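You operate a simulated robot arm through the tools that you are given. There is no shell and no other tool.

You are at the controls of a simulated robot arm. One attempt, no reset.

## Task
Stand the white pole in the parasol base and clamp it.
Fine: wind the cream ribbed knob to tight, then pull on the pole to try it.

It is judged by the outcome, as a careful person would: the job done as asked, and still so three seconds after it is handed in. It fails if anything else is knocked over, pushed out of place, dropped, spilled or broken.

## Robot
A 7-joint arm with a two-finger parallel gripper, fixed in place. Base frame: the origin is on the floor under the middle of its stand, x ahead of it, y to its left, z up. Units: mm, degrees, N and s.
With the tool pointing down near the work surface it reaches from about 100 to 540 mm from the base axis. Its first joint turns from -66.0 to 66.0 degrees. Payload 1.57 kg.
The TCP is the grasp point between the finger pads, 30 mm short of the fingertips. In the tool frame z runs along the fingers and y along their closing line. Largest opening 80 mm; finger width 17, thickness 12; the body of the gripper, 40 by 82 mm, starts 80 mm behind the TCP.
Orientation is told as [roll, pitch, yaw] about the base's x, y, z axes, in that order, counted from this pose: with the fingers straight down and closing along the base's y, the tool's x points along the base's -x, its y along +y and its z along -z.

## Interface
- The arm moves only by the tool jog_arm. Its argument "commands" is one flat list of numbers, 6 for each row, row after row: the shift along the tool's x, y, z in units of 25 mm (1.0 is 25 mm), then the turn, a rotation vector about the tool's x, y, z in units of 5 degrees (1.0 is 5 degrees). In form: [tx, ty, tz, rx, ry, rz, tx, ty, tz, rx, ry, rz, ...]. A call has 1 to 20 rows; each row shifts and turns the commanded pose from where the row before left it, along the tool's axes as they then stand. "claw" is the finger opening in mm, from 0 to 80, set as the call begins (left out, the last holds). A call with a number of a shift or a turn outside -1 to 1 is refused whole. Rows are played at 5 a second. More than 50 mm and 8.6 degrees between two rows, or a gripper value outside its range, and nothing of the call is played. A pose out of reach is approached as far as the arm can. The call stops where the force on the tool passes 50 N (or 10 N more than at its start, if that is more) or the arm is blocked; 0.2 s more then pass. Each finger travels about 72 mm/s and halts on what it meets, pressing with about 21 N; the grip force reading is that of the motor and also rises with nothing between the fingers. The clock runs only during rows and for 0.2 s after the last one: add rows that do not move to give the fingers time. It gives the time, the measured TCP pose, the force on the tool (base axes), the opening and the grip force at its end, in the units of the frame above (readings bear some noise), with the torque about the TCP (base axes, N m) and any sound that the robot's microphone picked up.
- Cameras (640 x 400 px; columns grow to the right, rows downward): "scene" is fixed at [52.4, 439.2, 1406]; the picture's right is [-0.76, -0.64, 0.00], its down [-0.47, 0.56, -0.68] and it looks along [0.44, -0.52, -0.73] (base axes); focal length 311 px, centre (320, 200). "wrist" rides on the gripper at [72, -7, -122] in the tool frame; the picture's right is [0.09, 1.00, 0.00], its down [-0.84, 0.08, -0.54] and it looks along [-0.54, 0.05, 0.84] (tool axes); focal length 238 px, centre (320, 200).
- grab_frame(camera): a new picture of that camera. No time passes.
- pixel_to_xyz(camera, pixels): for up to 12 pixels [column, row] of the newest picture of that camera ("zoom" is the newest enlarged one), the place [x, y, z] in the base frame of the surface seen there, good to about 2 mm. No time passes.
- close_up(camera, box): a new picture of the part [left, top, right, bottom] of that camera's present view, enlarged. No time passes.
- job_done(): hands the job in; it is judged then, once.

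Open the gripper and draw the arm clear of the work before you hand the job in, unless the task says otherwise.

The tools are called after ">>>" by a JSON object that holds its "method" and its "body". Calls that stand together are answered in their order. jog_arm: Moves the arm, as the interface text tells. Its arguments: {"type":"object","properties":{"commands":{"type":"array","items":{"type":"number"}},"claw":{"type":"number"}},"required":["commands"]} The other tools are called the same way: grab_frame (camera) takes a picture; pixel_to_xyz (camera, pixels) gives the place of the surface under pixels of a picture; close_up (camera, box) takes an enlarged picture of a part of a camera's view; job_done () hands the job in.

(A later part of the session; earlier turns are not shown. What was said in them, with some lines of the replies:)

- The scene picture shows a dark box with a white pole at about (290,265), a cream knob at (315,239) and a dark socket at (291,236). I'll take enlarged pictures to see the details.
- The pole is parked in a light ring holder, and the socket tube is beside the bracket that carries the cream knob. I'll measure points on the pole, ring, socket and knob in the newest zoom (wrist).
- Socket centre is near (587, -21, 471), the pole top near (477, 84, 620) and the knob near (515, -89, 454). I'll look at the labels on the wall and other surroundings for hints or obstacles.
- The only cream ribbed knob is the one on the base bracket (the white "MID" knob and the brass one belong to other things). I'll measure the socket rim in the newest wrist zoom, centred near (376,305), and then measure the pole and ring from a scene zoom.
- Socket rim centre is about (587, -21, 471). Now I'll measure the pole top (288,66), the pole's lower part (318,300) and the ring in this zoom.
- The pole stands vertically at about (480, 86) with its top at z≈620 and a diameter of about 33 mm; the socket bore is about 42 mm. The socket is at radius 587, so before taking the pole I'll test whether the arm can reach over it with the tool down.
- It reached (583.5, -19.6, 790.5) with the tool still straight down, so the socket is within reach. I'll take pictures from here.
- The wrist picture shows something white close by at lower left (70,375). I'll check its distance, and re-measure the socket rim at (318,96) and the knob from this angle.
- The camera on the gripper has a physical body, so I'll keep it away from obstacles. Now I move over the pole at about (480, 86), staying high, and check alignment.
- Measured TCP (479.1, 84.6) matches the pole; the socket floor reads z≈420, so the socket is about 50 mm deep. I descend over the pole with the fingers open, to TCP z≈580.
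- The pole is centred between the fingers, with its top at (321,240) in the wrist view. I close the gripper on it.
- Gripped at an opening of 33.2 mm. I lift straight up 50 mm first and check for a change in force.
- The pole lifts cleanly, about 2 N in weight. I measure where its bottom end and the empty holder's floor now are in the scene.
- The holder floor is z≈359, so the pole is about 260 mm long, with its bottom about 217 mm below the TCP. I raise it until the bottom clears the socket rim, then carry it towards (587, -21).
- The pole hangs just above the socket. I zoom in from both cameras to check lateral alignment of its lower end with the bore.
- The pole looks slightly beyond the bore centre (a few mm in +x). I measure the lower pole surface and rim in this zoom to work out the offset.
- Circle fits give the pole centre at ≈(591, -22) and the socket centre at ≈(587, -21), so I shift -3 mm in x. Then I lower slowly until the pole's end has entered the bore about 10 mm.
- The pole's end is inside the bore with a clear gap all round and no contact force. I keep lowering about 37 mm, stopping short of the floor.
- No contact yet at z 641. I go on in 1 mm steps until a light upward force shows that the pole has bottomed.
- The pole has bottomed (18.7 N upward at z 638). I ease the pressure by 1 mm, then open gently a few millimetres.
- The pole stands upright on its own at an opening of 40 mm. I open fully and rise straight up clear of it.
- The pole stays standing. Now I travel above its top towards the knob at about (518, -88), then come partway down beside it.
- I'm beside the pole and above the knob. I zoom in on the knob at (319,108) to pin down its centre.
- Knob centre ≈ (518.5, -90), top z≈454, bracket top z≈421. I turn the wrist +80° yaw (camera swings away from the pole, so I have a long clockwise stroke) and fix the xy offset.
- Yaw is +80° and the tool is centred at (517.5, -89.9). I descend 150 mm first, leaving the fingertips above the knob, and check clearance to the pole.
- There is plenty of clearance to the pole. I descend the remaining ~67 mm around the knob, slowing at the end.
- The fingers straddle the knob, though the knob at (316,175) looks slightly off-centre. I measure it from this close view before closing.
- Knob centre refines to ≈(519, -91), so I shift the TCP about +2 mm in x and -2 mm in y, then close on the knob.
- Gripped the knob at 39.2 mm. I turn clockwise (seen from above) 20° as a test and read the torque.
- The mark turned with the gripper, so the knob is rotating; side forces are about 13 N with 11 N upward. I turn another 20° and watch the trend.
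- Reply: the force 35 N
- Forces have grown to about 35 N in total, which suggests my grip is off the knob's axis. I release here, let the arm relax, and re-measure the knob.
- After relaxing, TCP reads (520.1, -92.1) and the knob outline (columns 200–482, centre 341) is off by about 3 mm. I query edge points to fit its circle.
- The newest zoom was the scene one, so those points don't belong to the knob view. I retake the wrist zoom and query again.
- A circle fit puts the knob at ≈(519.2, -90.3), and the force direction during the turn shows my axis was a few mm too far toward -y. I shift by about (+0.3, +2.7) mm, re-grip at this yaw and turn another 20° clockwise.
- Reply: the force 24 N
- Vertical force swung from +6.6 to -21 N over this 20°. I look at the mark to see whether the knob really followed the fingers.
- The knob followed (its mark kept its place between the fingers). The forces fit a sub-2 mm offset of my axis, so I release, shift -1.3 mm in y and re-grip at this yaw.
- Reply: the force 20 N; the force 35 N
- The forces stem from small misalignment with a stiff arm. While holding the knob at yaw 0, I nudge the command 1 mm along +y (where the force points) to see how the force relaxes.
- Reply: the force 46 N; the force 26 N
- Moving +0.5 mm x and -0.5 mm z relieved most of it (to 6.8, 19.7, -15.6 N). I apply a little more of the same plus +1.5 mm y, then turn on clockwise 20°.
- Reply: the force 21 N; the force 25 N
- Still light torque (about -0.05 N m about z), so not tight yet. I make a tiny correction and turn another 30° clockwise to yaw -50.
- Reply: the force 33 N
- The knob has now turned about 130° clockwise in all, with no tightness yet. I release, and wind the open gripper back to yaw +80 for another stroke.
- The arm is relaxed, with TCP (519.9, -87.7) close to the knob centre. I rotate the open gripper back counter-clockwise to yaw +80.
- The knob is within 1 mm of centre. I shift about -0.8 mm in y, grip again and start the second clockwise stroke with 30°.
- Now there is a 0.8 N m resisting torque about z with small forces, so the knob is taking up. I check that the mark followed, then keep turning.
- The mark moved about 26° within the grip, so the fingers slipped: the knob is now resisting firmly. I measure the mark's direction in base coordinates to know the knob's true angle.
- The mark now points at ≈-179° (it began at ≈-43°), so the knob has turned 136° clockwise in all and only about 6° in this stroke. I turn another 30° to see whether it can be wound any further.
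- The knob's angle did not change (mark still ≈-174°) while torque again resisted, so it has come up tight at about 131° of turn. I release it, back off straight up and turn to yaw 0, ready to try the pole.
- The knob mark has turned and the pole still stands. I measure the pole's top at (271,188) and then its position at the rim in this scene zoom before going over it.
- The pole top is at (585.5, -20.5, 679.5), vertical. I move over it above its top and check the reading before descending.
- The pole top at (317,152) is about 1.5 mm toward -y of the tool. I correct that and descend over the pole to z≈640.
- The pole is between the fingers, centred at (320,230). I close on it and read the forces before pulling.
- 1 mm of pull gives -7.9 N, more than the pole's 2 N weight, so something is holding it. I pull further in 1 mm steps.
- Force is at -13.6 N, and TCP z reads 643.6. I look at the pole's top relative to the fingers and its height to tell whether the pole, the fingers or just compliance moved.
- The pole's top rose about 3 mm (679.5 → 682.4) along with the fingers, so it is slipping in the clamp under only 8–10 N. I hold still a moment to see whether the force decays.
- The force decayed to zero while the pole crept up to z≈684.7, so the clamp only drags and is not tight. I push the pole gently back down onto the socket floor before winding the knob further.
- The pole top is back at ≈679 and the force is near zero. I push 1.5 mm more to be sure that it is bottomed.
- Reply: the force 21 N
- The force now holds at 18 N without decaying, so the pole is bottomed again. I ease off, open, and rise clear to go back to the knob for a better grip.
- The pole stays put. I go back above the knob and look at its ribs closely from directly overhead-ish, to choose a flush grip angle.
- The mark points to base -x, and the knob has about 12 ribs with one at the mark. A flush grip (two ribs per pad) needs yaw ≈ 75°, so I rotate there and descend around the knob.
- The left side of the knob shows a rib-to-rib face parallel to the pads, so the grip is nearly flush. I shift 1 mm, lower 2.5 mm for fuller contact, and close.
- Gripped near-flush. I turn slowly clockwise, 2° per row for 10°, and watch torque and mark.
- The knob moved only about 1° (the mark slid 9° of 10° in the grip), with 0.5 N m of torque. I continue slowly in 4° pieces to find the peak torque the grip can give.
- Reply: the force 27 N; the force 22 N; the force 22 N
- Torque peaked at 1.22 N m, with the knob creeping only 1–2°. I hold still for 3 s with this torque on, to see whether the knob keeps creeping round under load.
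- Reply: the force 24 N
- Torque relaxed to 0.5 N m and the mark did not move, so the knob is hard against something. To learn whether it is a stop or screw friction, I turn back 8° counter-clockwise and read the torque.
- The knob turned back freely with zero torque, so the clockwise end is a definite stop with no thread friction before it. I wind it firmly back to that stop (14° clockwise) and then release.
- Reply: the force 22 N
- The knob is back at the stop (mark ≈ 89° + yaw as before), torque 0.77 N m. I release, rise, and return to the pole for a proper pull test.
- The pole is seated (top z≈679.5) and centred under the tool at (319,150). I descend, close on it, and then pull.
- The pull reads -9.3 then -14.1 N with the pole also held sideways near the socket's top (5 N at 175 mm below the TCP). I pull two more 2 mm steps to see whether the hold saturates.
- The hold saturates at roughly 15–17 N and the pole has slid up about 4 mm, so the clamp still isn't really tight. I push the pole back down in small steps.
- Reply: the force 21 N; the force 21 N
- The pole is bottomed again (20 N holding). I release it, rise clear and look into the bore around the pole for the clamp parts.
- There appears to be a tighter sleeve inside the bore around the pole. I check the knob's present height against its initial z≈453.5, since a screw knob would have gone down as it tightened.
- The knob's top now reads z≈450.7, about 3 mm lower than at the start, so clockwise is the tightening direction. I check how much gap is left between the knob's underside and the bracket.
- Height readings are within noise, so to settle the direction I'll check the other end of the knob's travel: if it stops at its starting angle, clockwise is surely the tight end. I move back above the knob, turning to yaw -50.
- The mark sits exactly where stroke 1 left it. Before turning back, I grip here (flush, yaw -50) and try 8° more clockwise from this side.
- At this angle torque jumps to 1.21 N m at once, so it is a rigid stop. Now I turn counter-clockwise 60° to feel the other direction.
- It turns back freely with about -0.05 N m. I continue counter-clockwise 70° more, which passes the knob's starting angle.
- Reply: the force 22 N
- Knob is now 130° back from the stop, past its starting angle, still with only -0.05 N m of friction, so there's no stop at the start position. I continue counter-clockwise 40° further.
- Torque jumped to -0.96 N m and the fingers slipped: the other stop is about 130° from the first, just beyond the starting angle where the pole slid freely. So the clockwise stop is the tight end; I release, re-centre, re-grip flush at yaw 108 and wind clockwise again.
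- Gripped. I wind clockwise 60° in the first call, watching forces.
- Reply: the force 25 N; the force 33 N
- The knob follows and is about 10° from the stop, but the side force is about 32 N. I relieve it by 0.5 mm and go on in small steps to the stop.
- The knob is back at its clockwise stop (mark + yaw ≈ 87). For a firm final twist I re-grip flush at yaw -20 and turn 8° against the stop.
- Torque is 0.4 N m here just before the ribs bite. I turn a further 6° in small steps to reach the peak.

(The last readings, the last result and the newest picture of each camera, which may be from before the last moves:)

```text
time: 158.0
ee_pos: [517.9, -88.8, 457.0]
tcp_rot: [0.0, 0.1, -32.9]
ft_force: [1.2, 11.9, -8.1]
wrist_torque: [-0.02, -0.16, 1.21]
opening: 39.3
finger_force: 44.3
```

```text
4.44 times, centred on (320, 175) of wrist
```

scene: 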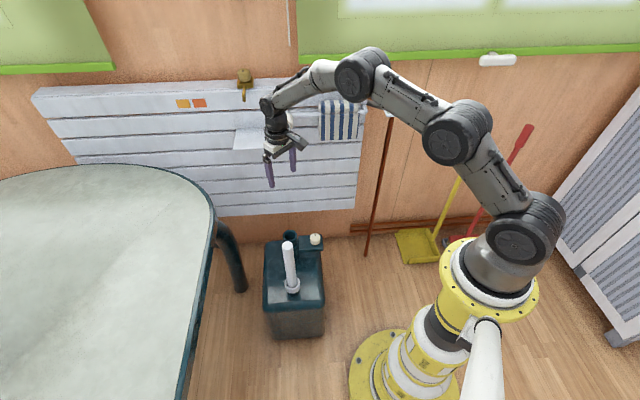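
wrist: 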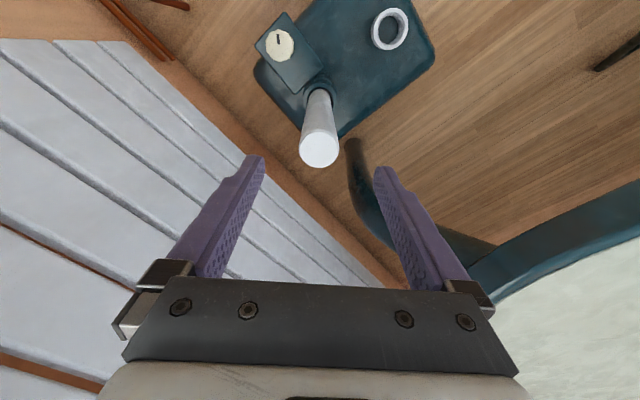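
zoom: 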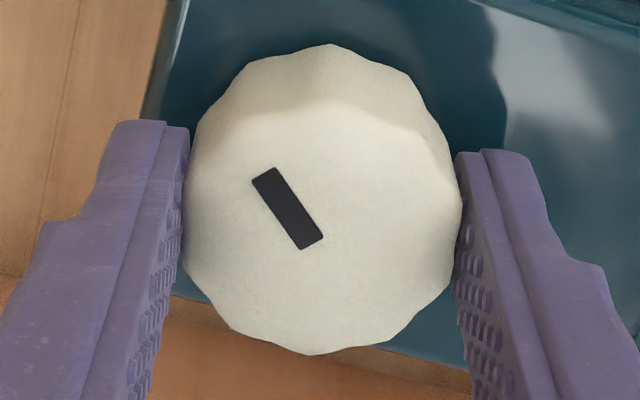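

Torque reached 1.21 N m with the knob firmly at its stop. I release, rise and go back to the pole to try it.

>>> {"method": "jog_arm", "body": {"commands": [0, 0, 0, 0, 0, 0, 0, 0, 0, 0, 0, 0, 0, 0, 0, 0, 0, 0], "claw": 62}}

>>> {"method": "jog_arm", "body": {"commands": [0, 0, -0.4, 0, 0, 0, 0, 0, -0.7, 0, 0, 0, 0, 0, -0.8, 0, 0, 0, 0, 0, -0.8, 0, 0, -1, 0, 0, -0.8, 0, 0, -1, 0, 0, -0.8, 0, 0, -1, 0, 0, -0.8, 0, 0, -1, 0, 0, -0.8, 0, 0, -1, 0, 0, -0.8, 0, 0, -1, 0, 0, -0.8, 0, 0, -0.6, 0, 0, -0.8, 0, 0, 0, 0, 0, -0.8, 0, 0, 0, 0, 0, -0.8, 0, 0, 0, 0, 0, -0.8, 0, 0, 0, 0, 0, -0.8, 0, 0, 0, 0, 0, 0, 0, 0, 0], "claw": 62}}

>>> {"method": "close_up", "body": {"camera": "scene", "box": [255, 170, 335, 255]}}

```text
time: 158.8
ee_pos: [519.9, -89.7, 459.0]
tcp_rot: [0.0, -0.1, -33.1]
ft_force: [0.3, 0.5, 0.3]
wrist_torque: [-0.02, 0.0, 0.01]
opening: 61.8
finger_force: 0.1
```

```text
time: 162.2
ee_pos: [520.7, -90.6, 743.0]
tcp_rot: [0.1, 0.0, 0.0]
ft_force: [-0.7, 0.1, -0.7]
wrist_torque: [0.01, 0.01, -0.02]
opening: 62.1
finger_force: 0.1
```

```text
4.71 times, centred on (295, 212) of scene
```

zoom: 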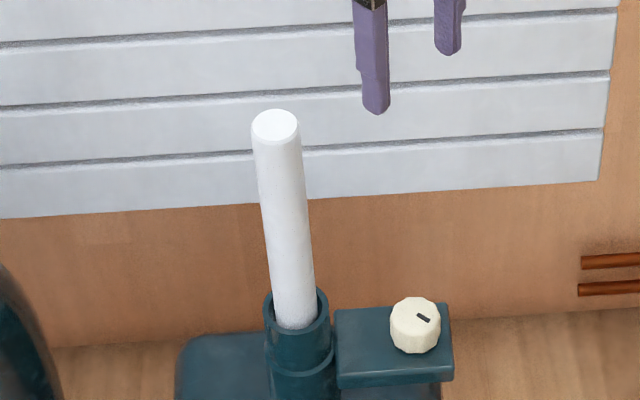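

The pole stands upright and the knob's mark shows it at the stop. I move over the pole again.

>>> {"method": "jog_arm", "body": {"commands": [-0.436, 0.455, 0, 0, 0, 0, -0.436, 0.455, 0, 0, 0, 0, -0.436, 0.455, 0, 0, 0, 0, -0.436, 0.455, 0, 0, 0, 0, -0.436, 0.455, 0, 0, 0, 0, -0.436, 0.455, 0, 0, 0, 0, 0, 0, 0, 0, 0, 0, 0, 0, 0, 0, 0, 0], "claw": 75}}

>>> {"method": "grab_frame", "body": {"camera": "wrist"}}

>>> {"method": "pixel_to_xyz", "body": {"camera": "wrist", "pixels": [[319, 149], [303, 149], [335, 149], [319, 137], [319, 162]]}}

```text
time: 164.0
ee_pos: [585.1, -21.1, 743.5]
tcp_rot: [-0.1, 0.1, 0.0]
ft_force: [-0.2, 0.4, 0.7]
wrist_torque: [0.01, 0.0, -0.01]
opening: 75.1
finger_force: 0.1
```

```text
taken
```

wrist: 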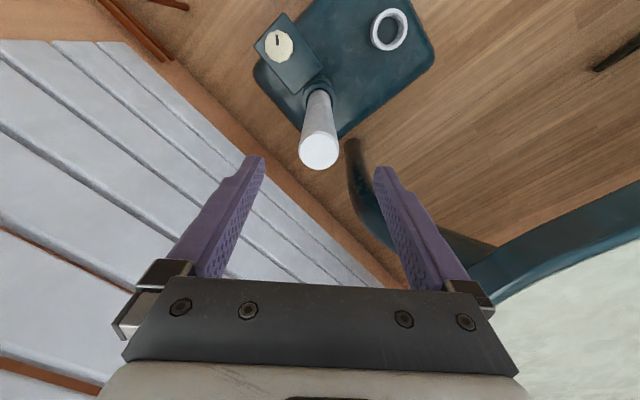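

```text
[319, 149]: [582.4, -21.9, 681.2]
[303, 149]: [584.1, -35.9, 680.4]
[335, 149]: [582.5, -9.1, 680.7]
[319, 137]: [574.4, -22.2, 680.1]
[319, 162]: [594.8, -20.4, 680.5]
```

The pole top is centred under the tool at (584.6, -22, 680.5). I descend and grip it.

>>> {"method": "jog_arm", "body": {"commands": [0, -0.02, 0.53, 0, 0, 0, 0, 0, 0.53, 0, 0, 0, 0, 0, 0.53, 0, 0, 0, 0, 0, 0.53, 0, 0, 0, 0, 0, 0.53, 0, 0, 0, 0, 0, 0.53, 0, 0, 0, 0, 0, 0.53, 0, 0, 0, 0, 0, 0.53, 0, 0, 0, 0, 0, 0, 0, 0, 0], "claw": 75}}

>>> {"method": "jog_arm", "body": {"commands": [0, 0, 0, 0, 0, 0, 0, 0, 0, 0, 0, 0, 0, 0, 0, 0, 0, 0, 0, 0, 0, 0, 0, 0, 0, 0, 0, 0, 0, 0], "claw": 0}}

>>> {"method": "jog_arm", "body": {"commands": [0, 0, -0.04, 0, 0, 0]}}

>>> {"method": "jog_arm", "body": {"commands": [0, 0, -0.04, 0, 0, 0]}}

```text
time: 166.0
ee_pos: [583.8, -21.4, 639.9]
tcp_rot: [0.0, -0.1, 0.0]
ft_force: [-0.8, 1.1, -0.5]
wrist_torque: [-0.01, -0.01, -0.01]
opening: 75.2
finger_force: 0.1
```

```text
time: 167.2
ee_pos: [584.0, -20.2, 639.4]
tcp_rot: [0.0, 0.0, 0.0]
ft_force: [0.9, -2.6, 0.1]
wrist_torque: [-0.31, -0.07, 0.01]
opening: 33.0
finger_force: 21.4
```

```text
time: 167.6
ee_pos: [583.0, -21.4, 641.3]
tcp_rot: [0.0, 0.1, 0.0]
ft_force: [2.3, -3.0, -5.4]
wrist_torque: [-0.59, -0.39, 0.02]
opening: 33.1
finger_force: 20.9
```

```text
time: 168.0
ee_pos: [583.6, -21.0, 640.1]
tcp_rot: [0.0, 0.2, 0.0]
ft_force: [2.6, -2.3, -12.1]
wrist_torque: [-0.49, -0.42, -0.02]
opening: 33.1
finger_force: 21.2
```

The pull stands at -12.1 N after 2 mm. I hold still for 1.2 s and see whether the force holds this time.

>>> {"method": "jog_arm", "body": {"commands": [0, 0, 0, 0, 0, 0, 0, 0, 0, 0, 0, 0, 0, 0, 0, 0, 0, 0]}}

>>> {"method": "jog_arm", "body": {"commands": [0, 0, 0, 0, 0, 0, 0, 0, 0, 0, 0, 0, 0, 0, 0, 0, 0, 0, 0, 0, 0, 0, 0, 0, 0, 0, 0, 0, 0, 0]}}

>>> {"method": "close_up", "body": {"camera": "scene", "box": [255, 180, 325, 255]}}

>>> {"method": "pixel_to_xyz", "body": {"camera": "zoom", "pixels": [[305, 86], [305, 95], [315, 82], [300, 88], [310, 200], [318, 305]]}}

```text
time: 168.8
ee_pos: [584.5, -20.0, 642.8]
tcp_rot: [0.0, 0.2, 0.0]
ft_force: [-2.7, -1.2, -7.8]
wrist_torque: [-0.2, 0.7, -0.03]
opening: 32.8
finger_force: 21.1
```

```text
time: 170.0
ee_pos: [585.1, -20.9, 643.5]
tcp_rot: [-0.1, 0.0, -0.1]
ft_force: [-3.1, -1.0, -3.3]
wrist_torque: [0.01, 0.66, 0.0]
opening: 33.0
finger_force: 20.6
```

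```text
5.33 times, centred on (290, 218) of scene
```

zoom: 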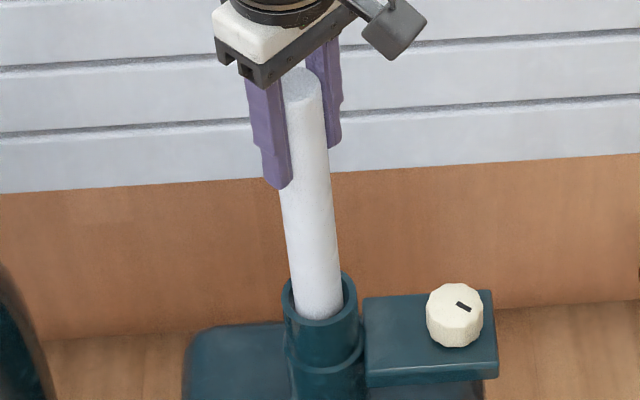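

```text
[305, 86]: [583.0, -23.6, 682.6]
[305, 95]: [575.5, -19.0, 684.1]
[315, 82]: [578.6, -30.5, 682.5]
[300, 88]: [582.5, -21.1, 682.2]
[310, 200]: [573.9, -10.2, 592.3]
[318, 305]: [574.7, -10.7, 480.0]
```

The force eases slowly as the pole creeps a millimetre or two, just as gripped contacts do, but the clamp carries the load (unclamped it slid with none). I push the pole back onto the floor of the socket.

>>> {"method": "jog_arm", "body": {"commands": [0, 0, 0.04, 0, 0, 0, 0, 0, 0, 0, 0, 0, 0, 0, 0.04, 0, 0, 0, 0, 0, 0, 0, 0, 0, 0, 0, 0.04, 0, 0, 0, 0, 0, 0, 0, 0, 0, 0, 0, 0.04, 0, 0, 0, 0, 0, 0, 0, 0, 0, 0, 0, 0, 0, 0, 0, 0, 0, 0, 0, 0, 0]}}

>>> {"method": "jog_arm", "body": {"commands": [0, 0, 0.04, 0, 0, 0, 0, 0, 0, 0, 0, 0, 0, 0, 0, 0, 0, 0, 0, 0, 0, 0, 0, 0, 0, 0, 0, 0, 0, 0]}}

>>> {"method": "close_up", "body": {"camera": "scene", "box": [255, 180, 325, 255]}}

>>> {"method": "pixel_to_xyz", "body": {"camera": "zoom", "pixels": [[305, 86], [305, 95], [315, 82], [300, 88], [310, 200], [318, 305]]}}

```text
time: 172.2
ee_pos: [584.5, -21.1, 638.2]
tcp_rot: [0.0, -0.2, 0.0]
ft_force: [0.6, 3.3, 19.4]
wrist_torque: [0.74, -0.34, 0.0]
opening: 33.0
finger_force: 21.4
```

```text
time: 173.4
ee_pos: [585.4, -21.5, 637.4]
tcp_rot: [0.0, -0.2, 0.0]
ft_force: [-1.8, -0.1, 21.3]
wrist_torque: [0.03, 0.03, -0.02]
opening: 33.3
finger_force: 21.2
```

```text
5.33 times, centred on (290, 218) of scene
```

zoom: 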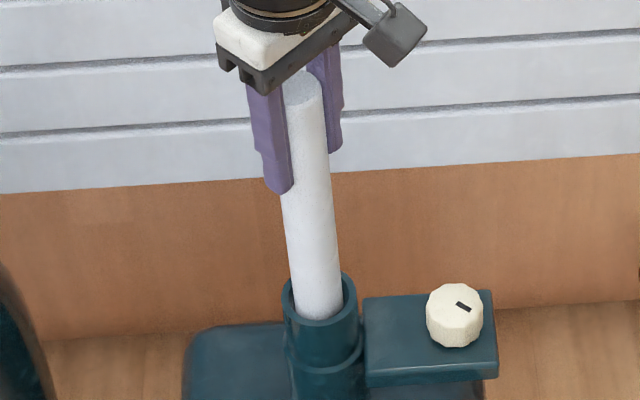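

```text
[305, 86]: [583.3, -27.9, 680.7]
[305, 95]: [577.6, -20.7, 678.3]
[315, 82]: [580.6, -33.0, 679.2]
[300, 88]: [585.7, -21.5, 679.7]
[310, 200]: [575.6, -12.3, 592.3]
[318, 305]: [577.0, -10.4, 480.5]
```

Seated again (21 N holding at the floor). I ease off to neutral, then give one short firm tug of about 2.5 mm and read the force straight away.

>>> {"method": "jog_arm", "body": {"commands": [0, 0, -0.08, 0, 0, 0]}}

>>> {"method": "jog_arm", "body": {"commands": [0, 0, -0.1, 0, 0, 0]}}

>>> {"method": "jog_arm", "body": {"commands": [0, 0, -0.1, 0, 0, 0]}}

>>> {"method": "close_up", "body": {"camera": "scene", "box": [255, 180, 325, 255]}}

>>> {"method": "pixel_to_xyz", "body": {"camera": "zoom", "pixels": [[305, 86], [305, 95], [315, 82], [300, 88], [310, 200], [318, 305]]}}

```text
time: 173.8
ee_pos: [585.0, -21.6, 636.8]
tcp_rot: [0.0, -0.1, 0.0]
ft_force: [3.3, -0.1, 6.0]
wrist_torque: [-0.08, -0.76, -0.01]
opening: 33.0
finger_force: 20.9
```

```text
time: 174.2
ee_pos: [583.1, -21.9, 637.4]
tcp_rot: [0.0, 0.4, 0.0]
ft_force: [2.8, -1.2, -5.8]
wrist_torque: [-0.19, -0.7, -0.01]
opening: 32.9
finger_force: 20.9
```

```text
time: 174.6
ee_pos: [581.9, -20.9, 638.2]
tcp_rot: [0.1, 0.7, 0.0]
ft_force: [1.3, -0.6, -18.4]
wrist_torque: [-0.11, -0.19, 0.03]
opening: 32.8
finger_force: 21.1
```

```text
5.33 times, centred on (290, 218) of scene
```

zoom: 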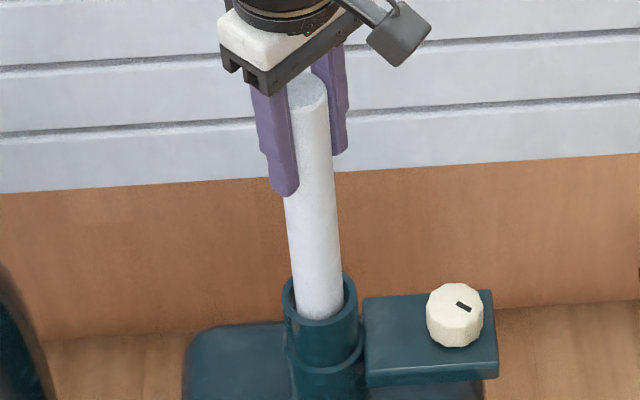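

```text
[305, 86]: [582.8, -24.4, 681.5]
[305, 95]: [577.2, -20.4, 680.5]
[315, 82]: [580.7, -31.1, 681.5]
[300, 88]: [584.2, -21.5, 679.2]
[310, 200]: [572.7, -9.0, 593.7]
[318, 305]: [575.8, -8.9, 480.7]
```

An 18.4 N tug moved the pole's top by only about 1 mm. I let the pull off and press it back to the floor, then ease to neutral.

>>> {"method": "jog_arm", "body": {"commands": [0, 0, 0.1, 0, 0, 0, 0, 0, 0.1, 0, 0, 0, 0, 0, 0, 0, 0, 0, 0, 0, 0.04, 0, 0, 0, 0, 0, 0, 0, 0, 0, 0, 0, 0, 0, 0, 0]}}

>>> {"method": "jog_arm", "body": {"commands": [0, 0, 0.03, 0, 0, 0, 0, 0, 0, 0, 0, 0, 0, 0, 0, 0, 0, 0, 0, 0, 0, 0, 0, 0]}}

```text
time: 176.0
ee_pos: [587.3, -21.0, 637.4]
tcp_rot: [0.0, -0.3, 0.1]
ft_force: [-0.2, 1.1, 6.1]
wrist_torque: [0.15, -0.06, 0.02]
opening: 32.9
finger_force: 21.2
```

```text
time: 177.0
ee_pos: [586.5, -21.7, 637.0]
tcp_rot: [0.0, -0.2, 0.0]
ft_force: [2.5, 0.2, 12.0]
wrist_torque: [0.14, -0.65, -0.02]
opening: 33.1
finger_force: 21.0
```

The pole is seated with a light 12 N press. I ease 1 mm, open the fingers a little to check it stays, then open fully and rise clear.

>>> {"method": "jog_arm", "body": {"commands": [0, 0, -0.04, 0, 0, 0, 0, 0, 0, 0, 0, 0]}}

>>> {"method": "jog_arm", "body": {"commands": [0, 0, 0, 0, 0, 0, 0, 0, 0, 0, 0, 0, 0, 0, 0, 0, 0, 0], "claw": 42}}

>>> {"method": "jog_arm", "body": {"commands": [0, 0, 0, 0, 0, 0, 0, 0, 0, 0, 0, 0, 0, 0, 0, 0, 0, 0, 0, 0, -0.4, 0, 0, 0, 0, 0, -0.6, 0, 0, 0, 0, 0, -0.6, 0, 0, 0, 0, 0, -0.6, 0, 0, 0, 0, 0, -0.6, 0, 0, 0, 0, 0, -0.6, 0, 0, 0, 0, 0, -0.8, 0, 0, 0, 0, 0, -0.8, 0, 0, 0, 0, 0, 0, 0, 0, 0], "claw": 75}}

>>> {"method": "close_up", "body": {"camera": "scene", "box": [255, 170, 335, 255]}}

>>> {"method": "close_up", "body": {"camera": "wrist", "box": [250, 15, 360, 170]}}

```text
time: 177.6
ee_pos: [584.5, -20.8, 637.8]
tcp_rot: [-0.1, 0.2, -0.1]
ft_force: [3.0, -2.9, 4.8]
wrist_torque: [-0.47, -0.71, -0.01]
opening: 32.8
finger_force: 21.0
```

```text
time: 178.4
ee_pos: [583.8, -21.4, 638.2]
tcp_rot: [0.2, 0.0, -0.1]
ft_force: [0.6, 0.7, 0.0]
wrist_torque: [-0.02, -0.02, 0.02]
opening: 42.0
finger_force: 0.0
```

```text
time: 181.0
ee_pos: [586.1, -21.5, 763.2]
tcp_rot: [0.0, 0.0, 0.1]
ft_force: [0.9, 0.6, -0.5]
wrist_torque: [-0.01, -0.02, 0.01]
opening: 74.9
finger_force: 0.0
```

```text
4.71 times, centred on (295, 212) of scene
```

zoom: 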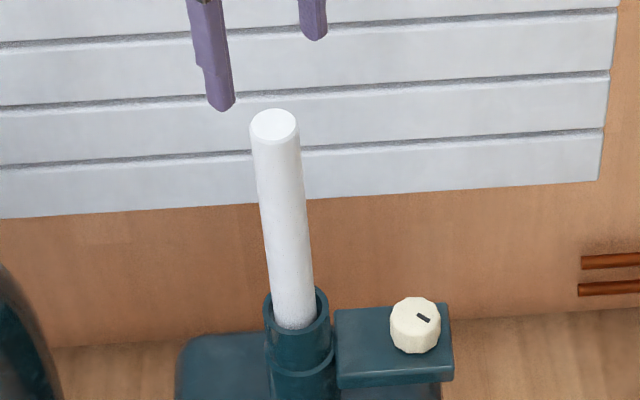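

```text
2.58 times, centred on (305, 92) of wrist
```

zoom: 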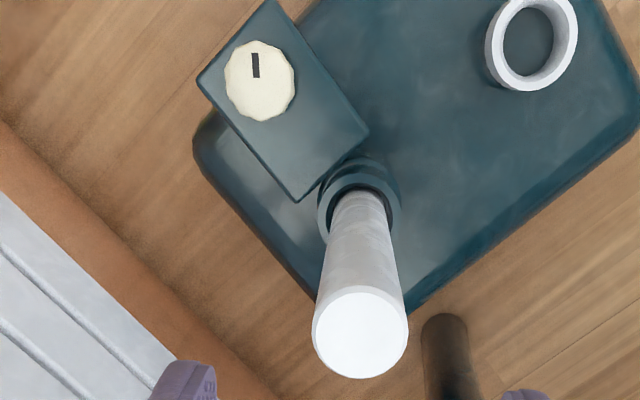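

The pole stands upright and seated, the knob is at its tight stop, and nothing else has moved. I draw the arm back to near its starting pose.

>>> {"method": "jog_arm", "body": {"commands": [0, 0, -0.6, 0, 0, 0, 0.77, -0.15, -0.43, 0, 0, 0, 0.77, -0.15, -0.43, 0, 0, 0, 0.77, -0.15, -0.43, 0, 0, 0, 0.77, -0.15, -0.43, 0, 0, 0, 0.77, -0.15, -0.43, 0, 0, 0, 0.77, -0.15, -0.43, 0, 0, 0, 0.77, -0.15, -0.43, 0, 0, 0, 0.77, -0.15, -0.43, 0, 0, 0, 0.77, -0.15, -0.43, 0, 0, 0, 0.77, -0.15, -0.43, 0, 0, 0, 0, 0, 0, 0, 0, 0], "claw": 75}}

>>> {"method": "grab_frame", "body": {"camera": "scene"}}

>>> {"method": "close_up", "body": {"camera": "wrist", "box": [260, 60, 420, 200]}}

>>> {"method": "close_up", "body": {"camera": "scene", "box": [255, 180, 335, 255]}}

>>> {"method": "pixel_to_xyz", "body": {"camera": "zoom", "pixels": [[272, 80], [252, 80], [293, 80], [272, 67], [274, 92], [283, 180], [292, 270]]}}

```text
time: 183.6
ee_pos: [392.1, -54.9, 885.6]
tcp_rot: [-0.1, -0.1, 0.0]
ft_force: [0.1, 0.4, -0.5]
wrist_torque: [0.01, 0.03, 0.0]
opening: 75.2
finger_force: 0.1
```

```text
taken
```

scene: 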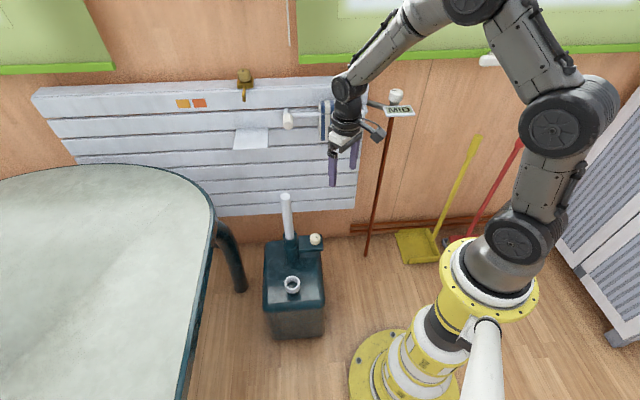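

```text
2.86 times, centred on (340, 130) of wrist
```

zoom: 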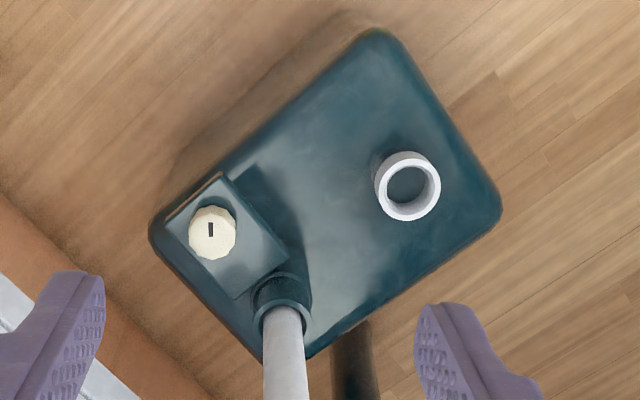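

```text
5.33 times, centred on (295, 218) of scene
```

zoom: 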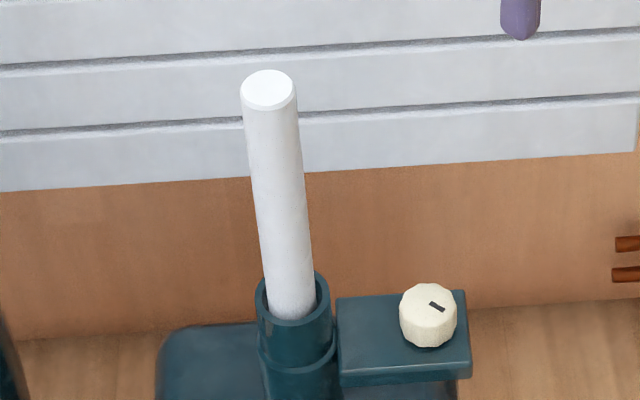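

```text
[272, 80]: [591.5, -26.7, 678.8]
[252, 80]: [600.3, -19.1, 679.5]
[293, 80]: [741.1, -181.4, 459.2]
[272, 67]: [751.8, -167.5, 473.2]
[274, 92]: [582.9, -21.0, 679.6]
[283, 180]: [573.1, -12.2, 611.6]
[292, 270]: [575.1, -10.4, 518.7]
```

Final pictures show the pole upright in the socket (top at about (270,90) in the last zoom, z≈679). The knob is at its clockwise tight stop, and it held an 18 N tug with about 1 mm of movement, though a slow pull made the pole creep a little. The rest is undisturbed and the gripper is open and clear, so I hand the job in.

>>> {"method": "job_done", "body": {}}

```text
The job is handed in.
```

The white pole is standing in the parasol base, seated on the socket floor, and the cream knob is wound to its clockwise stop. The clamp grips the pole, but it is not completely rigid.

- **Knob:** It turns about 130° between two stops. At the counter-clockwise end, where it started, the pole slid in with no drag. At the clockwise end it stops hard: I put about 1.2 N·m on it, until the fingers slipped, and it went no further.
- **Pull test:** After the final tightening I pulled the pole up twice.
  - **Short tug:** An 18 N tug moved it about 1 mm.
  - **Held pull:** Holding about 12 N let it creep up roughly 2 mm over a couple of seconds.
  - **Earlier pulls:** In two pulls before that final tightening it crept about 4–5 mm. I pushed it back to the floor each time.

I took the clockwise stop as tight, because that is the end where the clamp grips. A long, steady pull may still work the pole upward slowly.

Nothing else was moved. The gripper is open and the arm is back near its starting pose.
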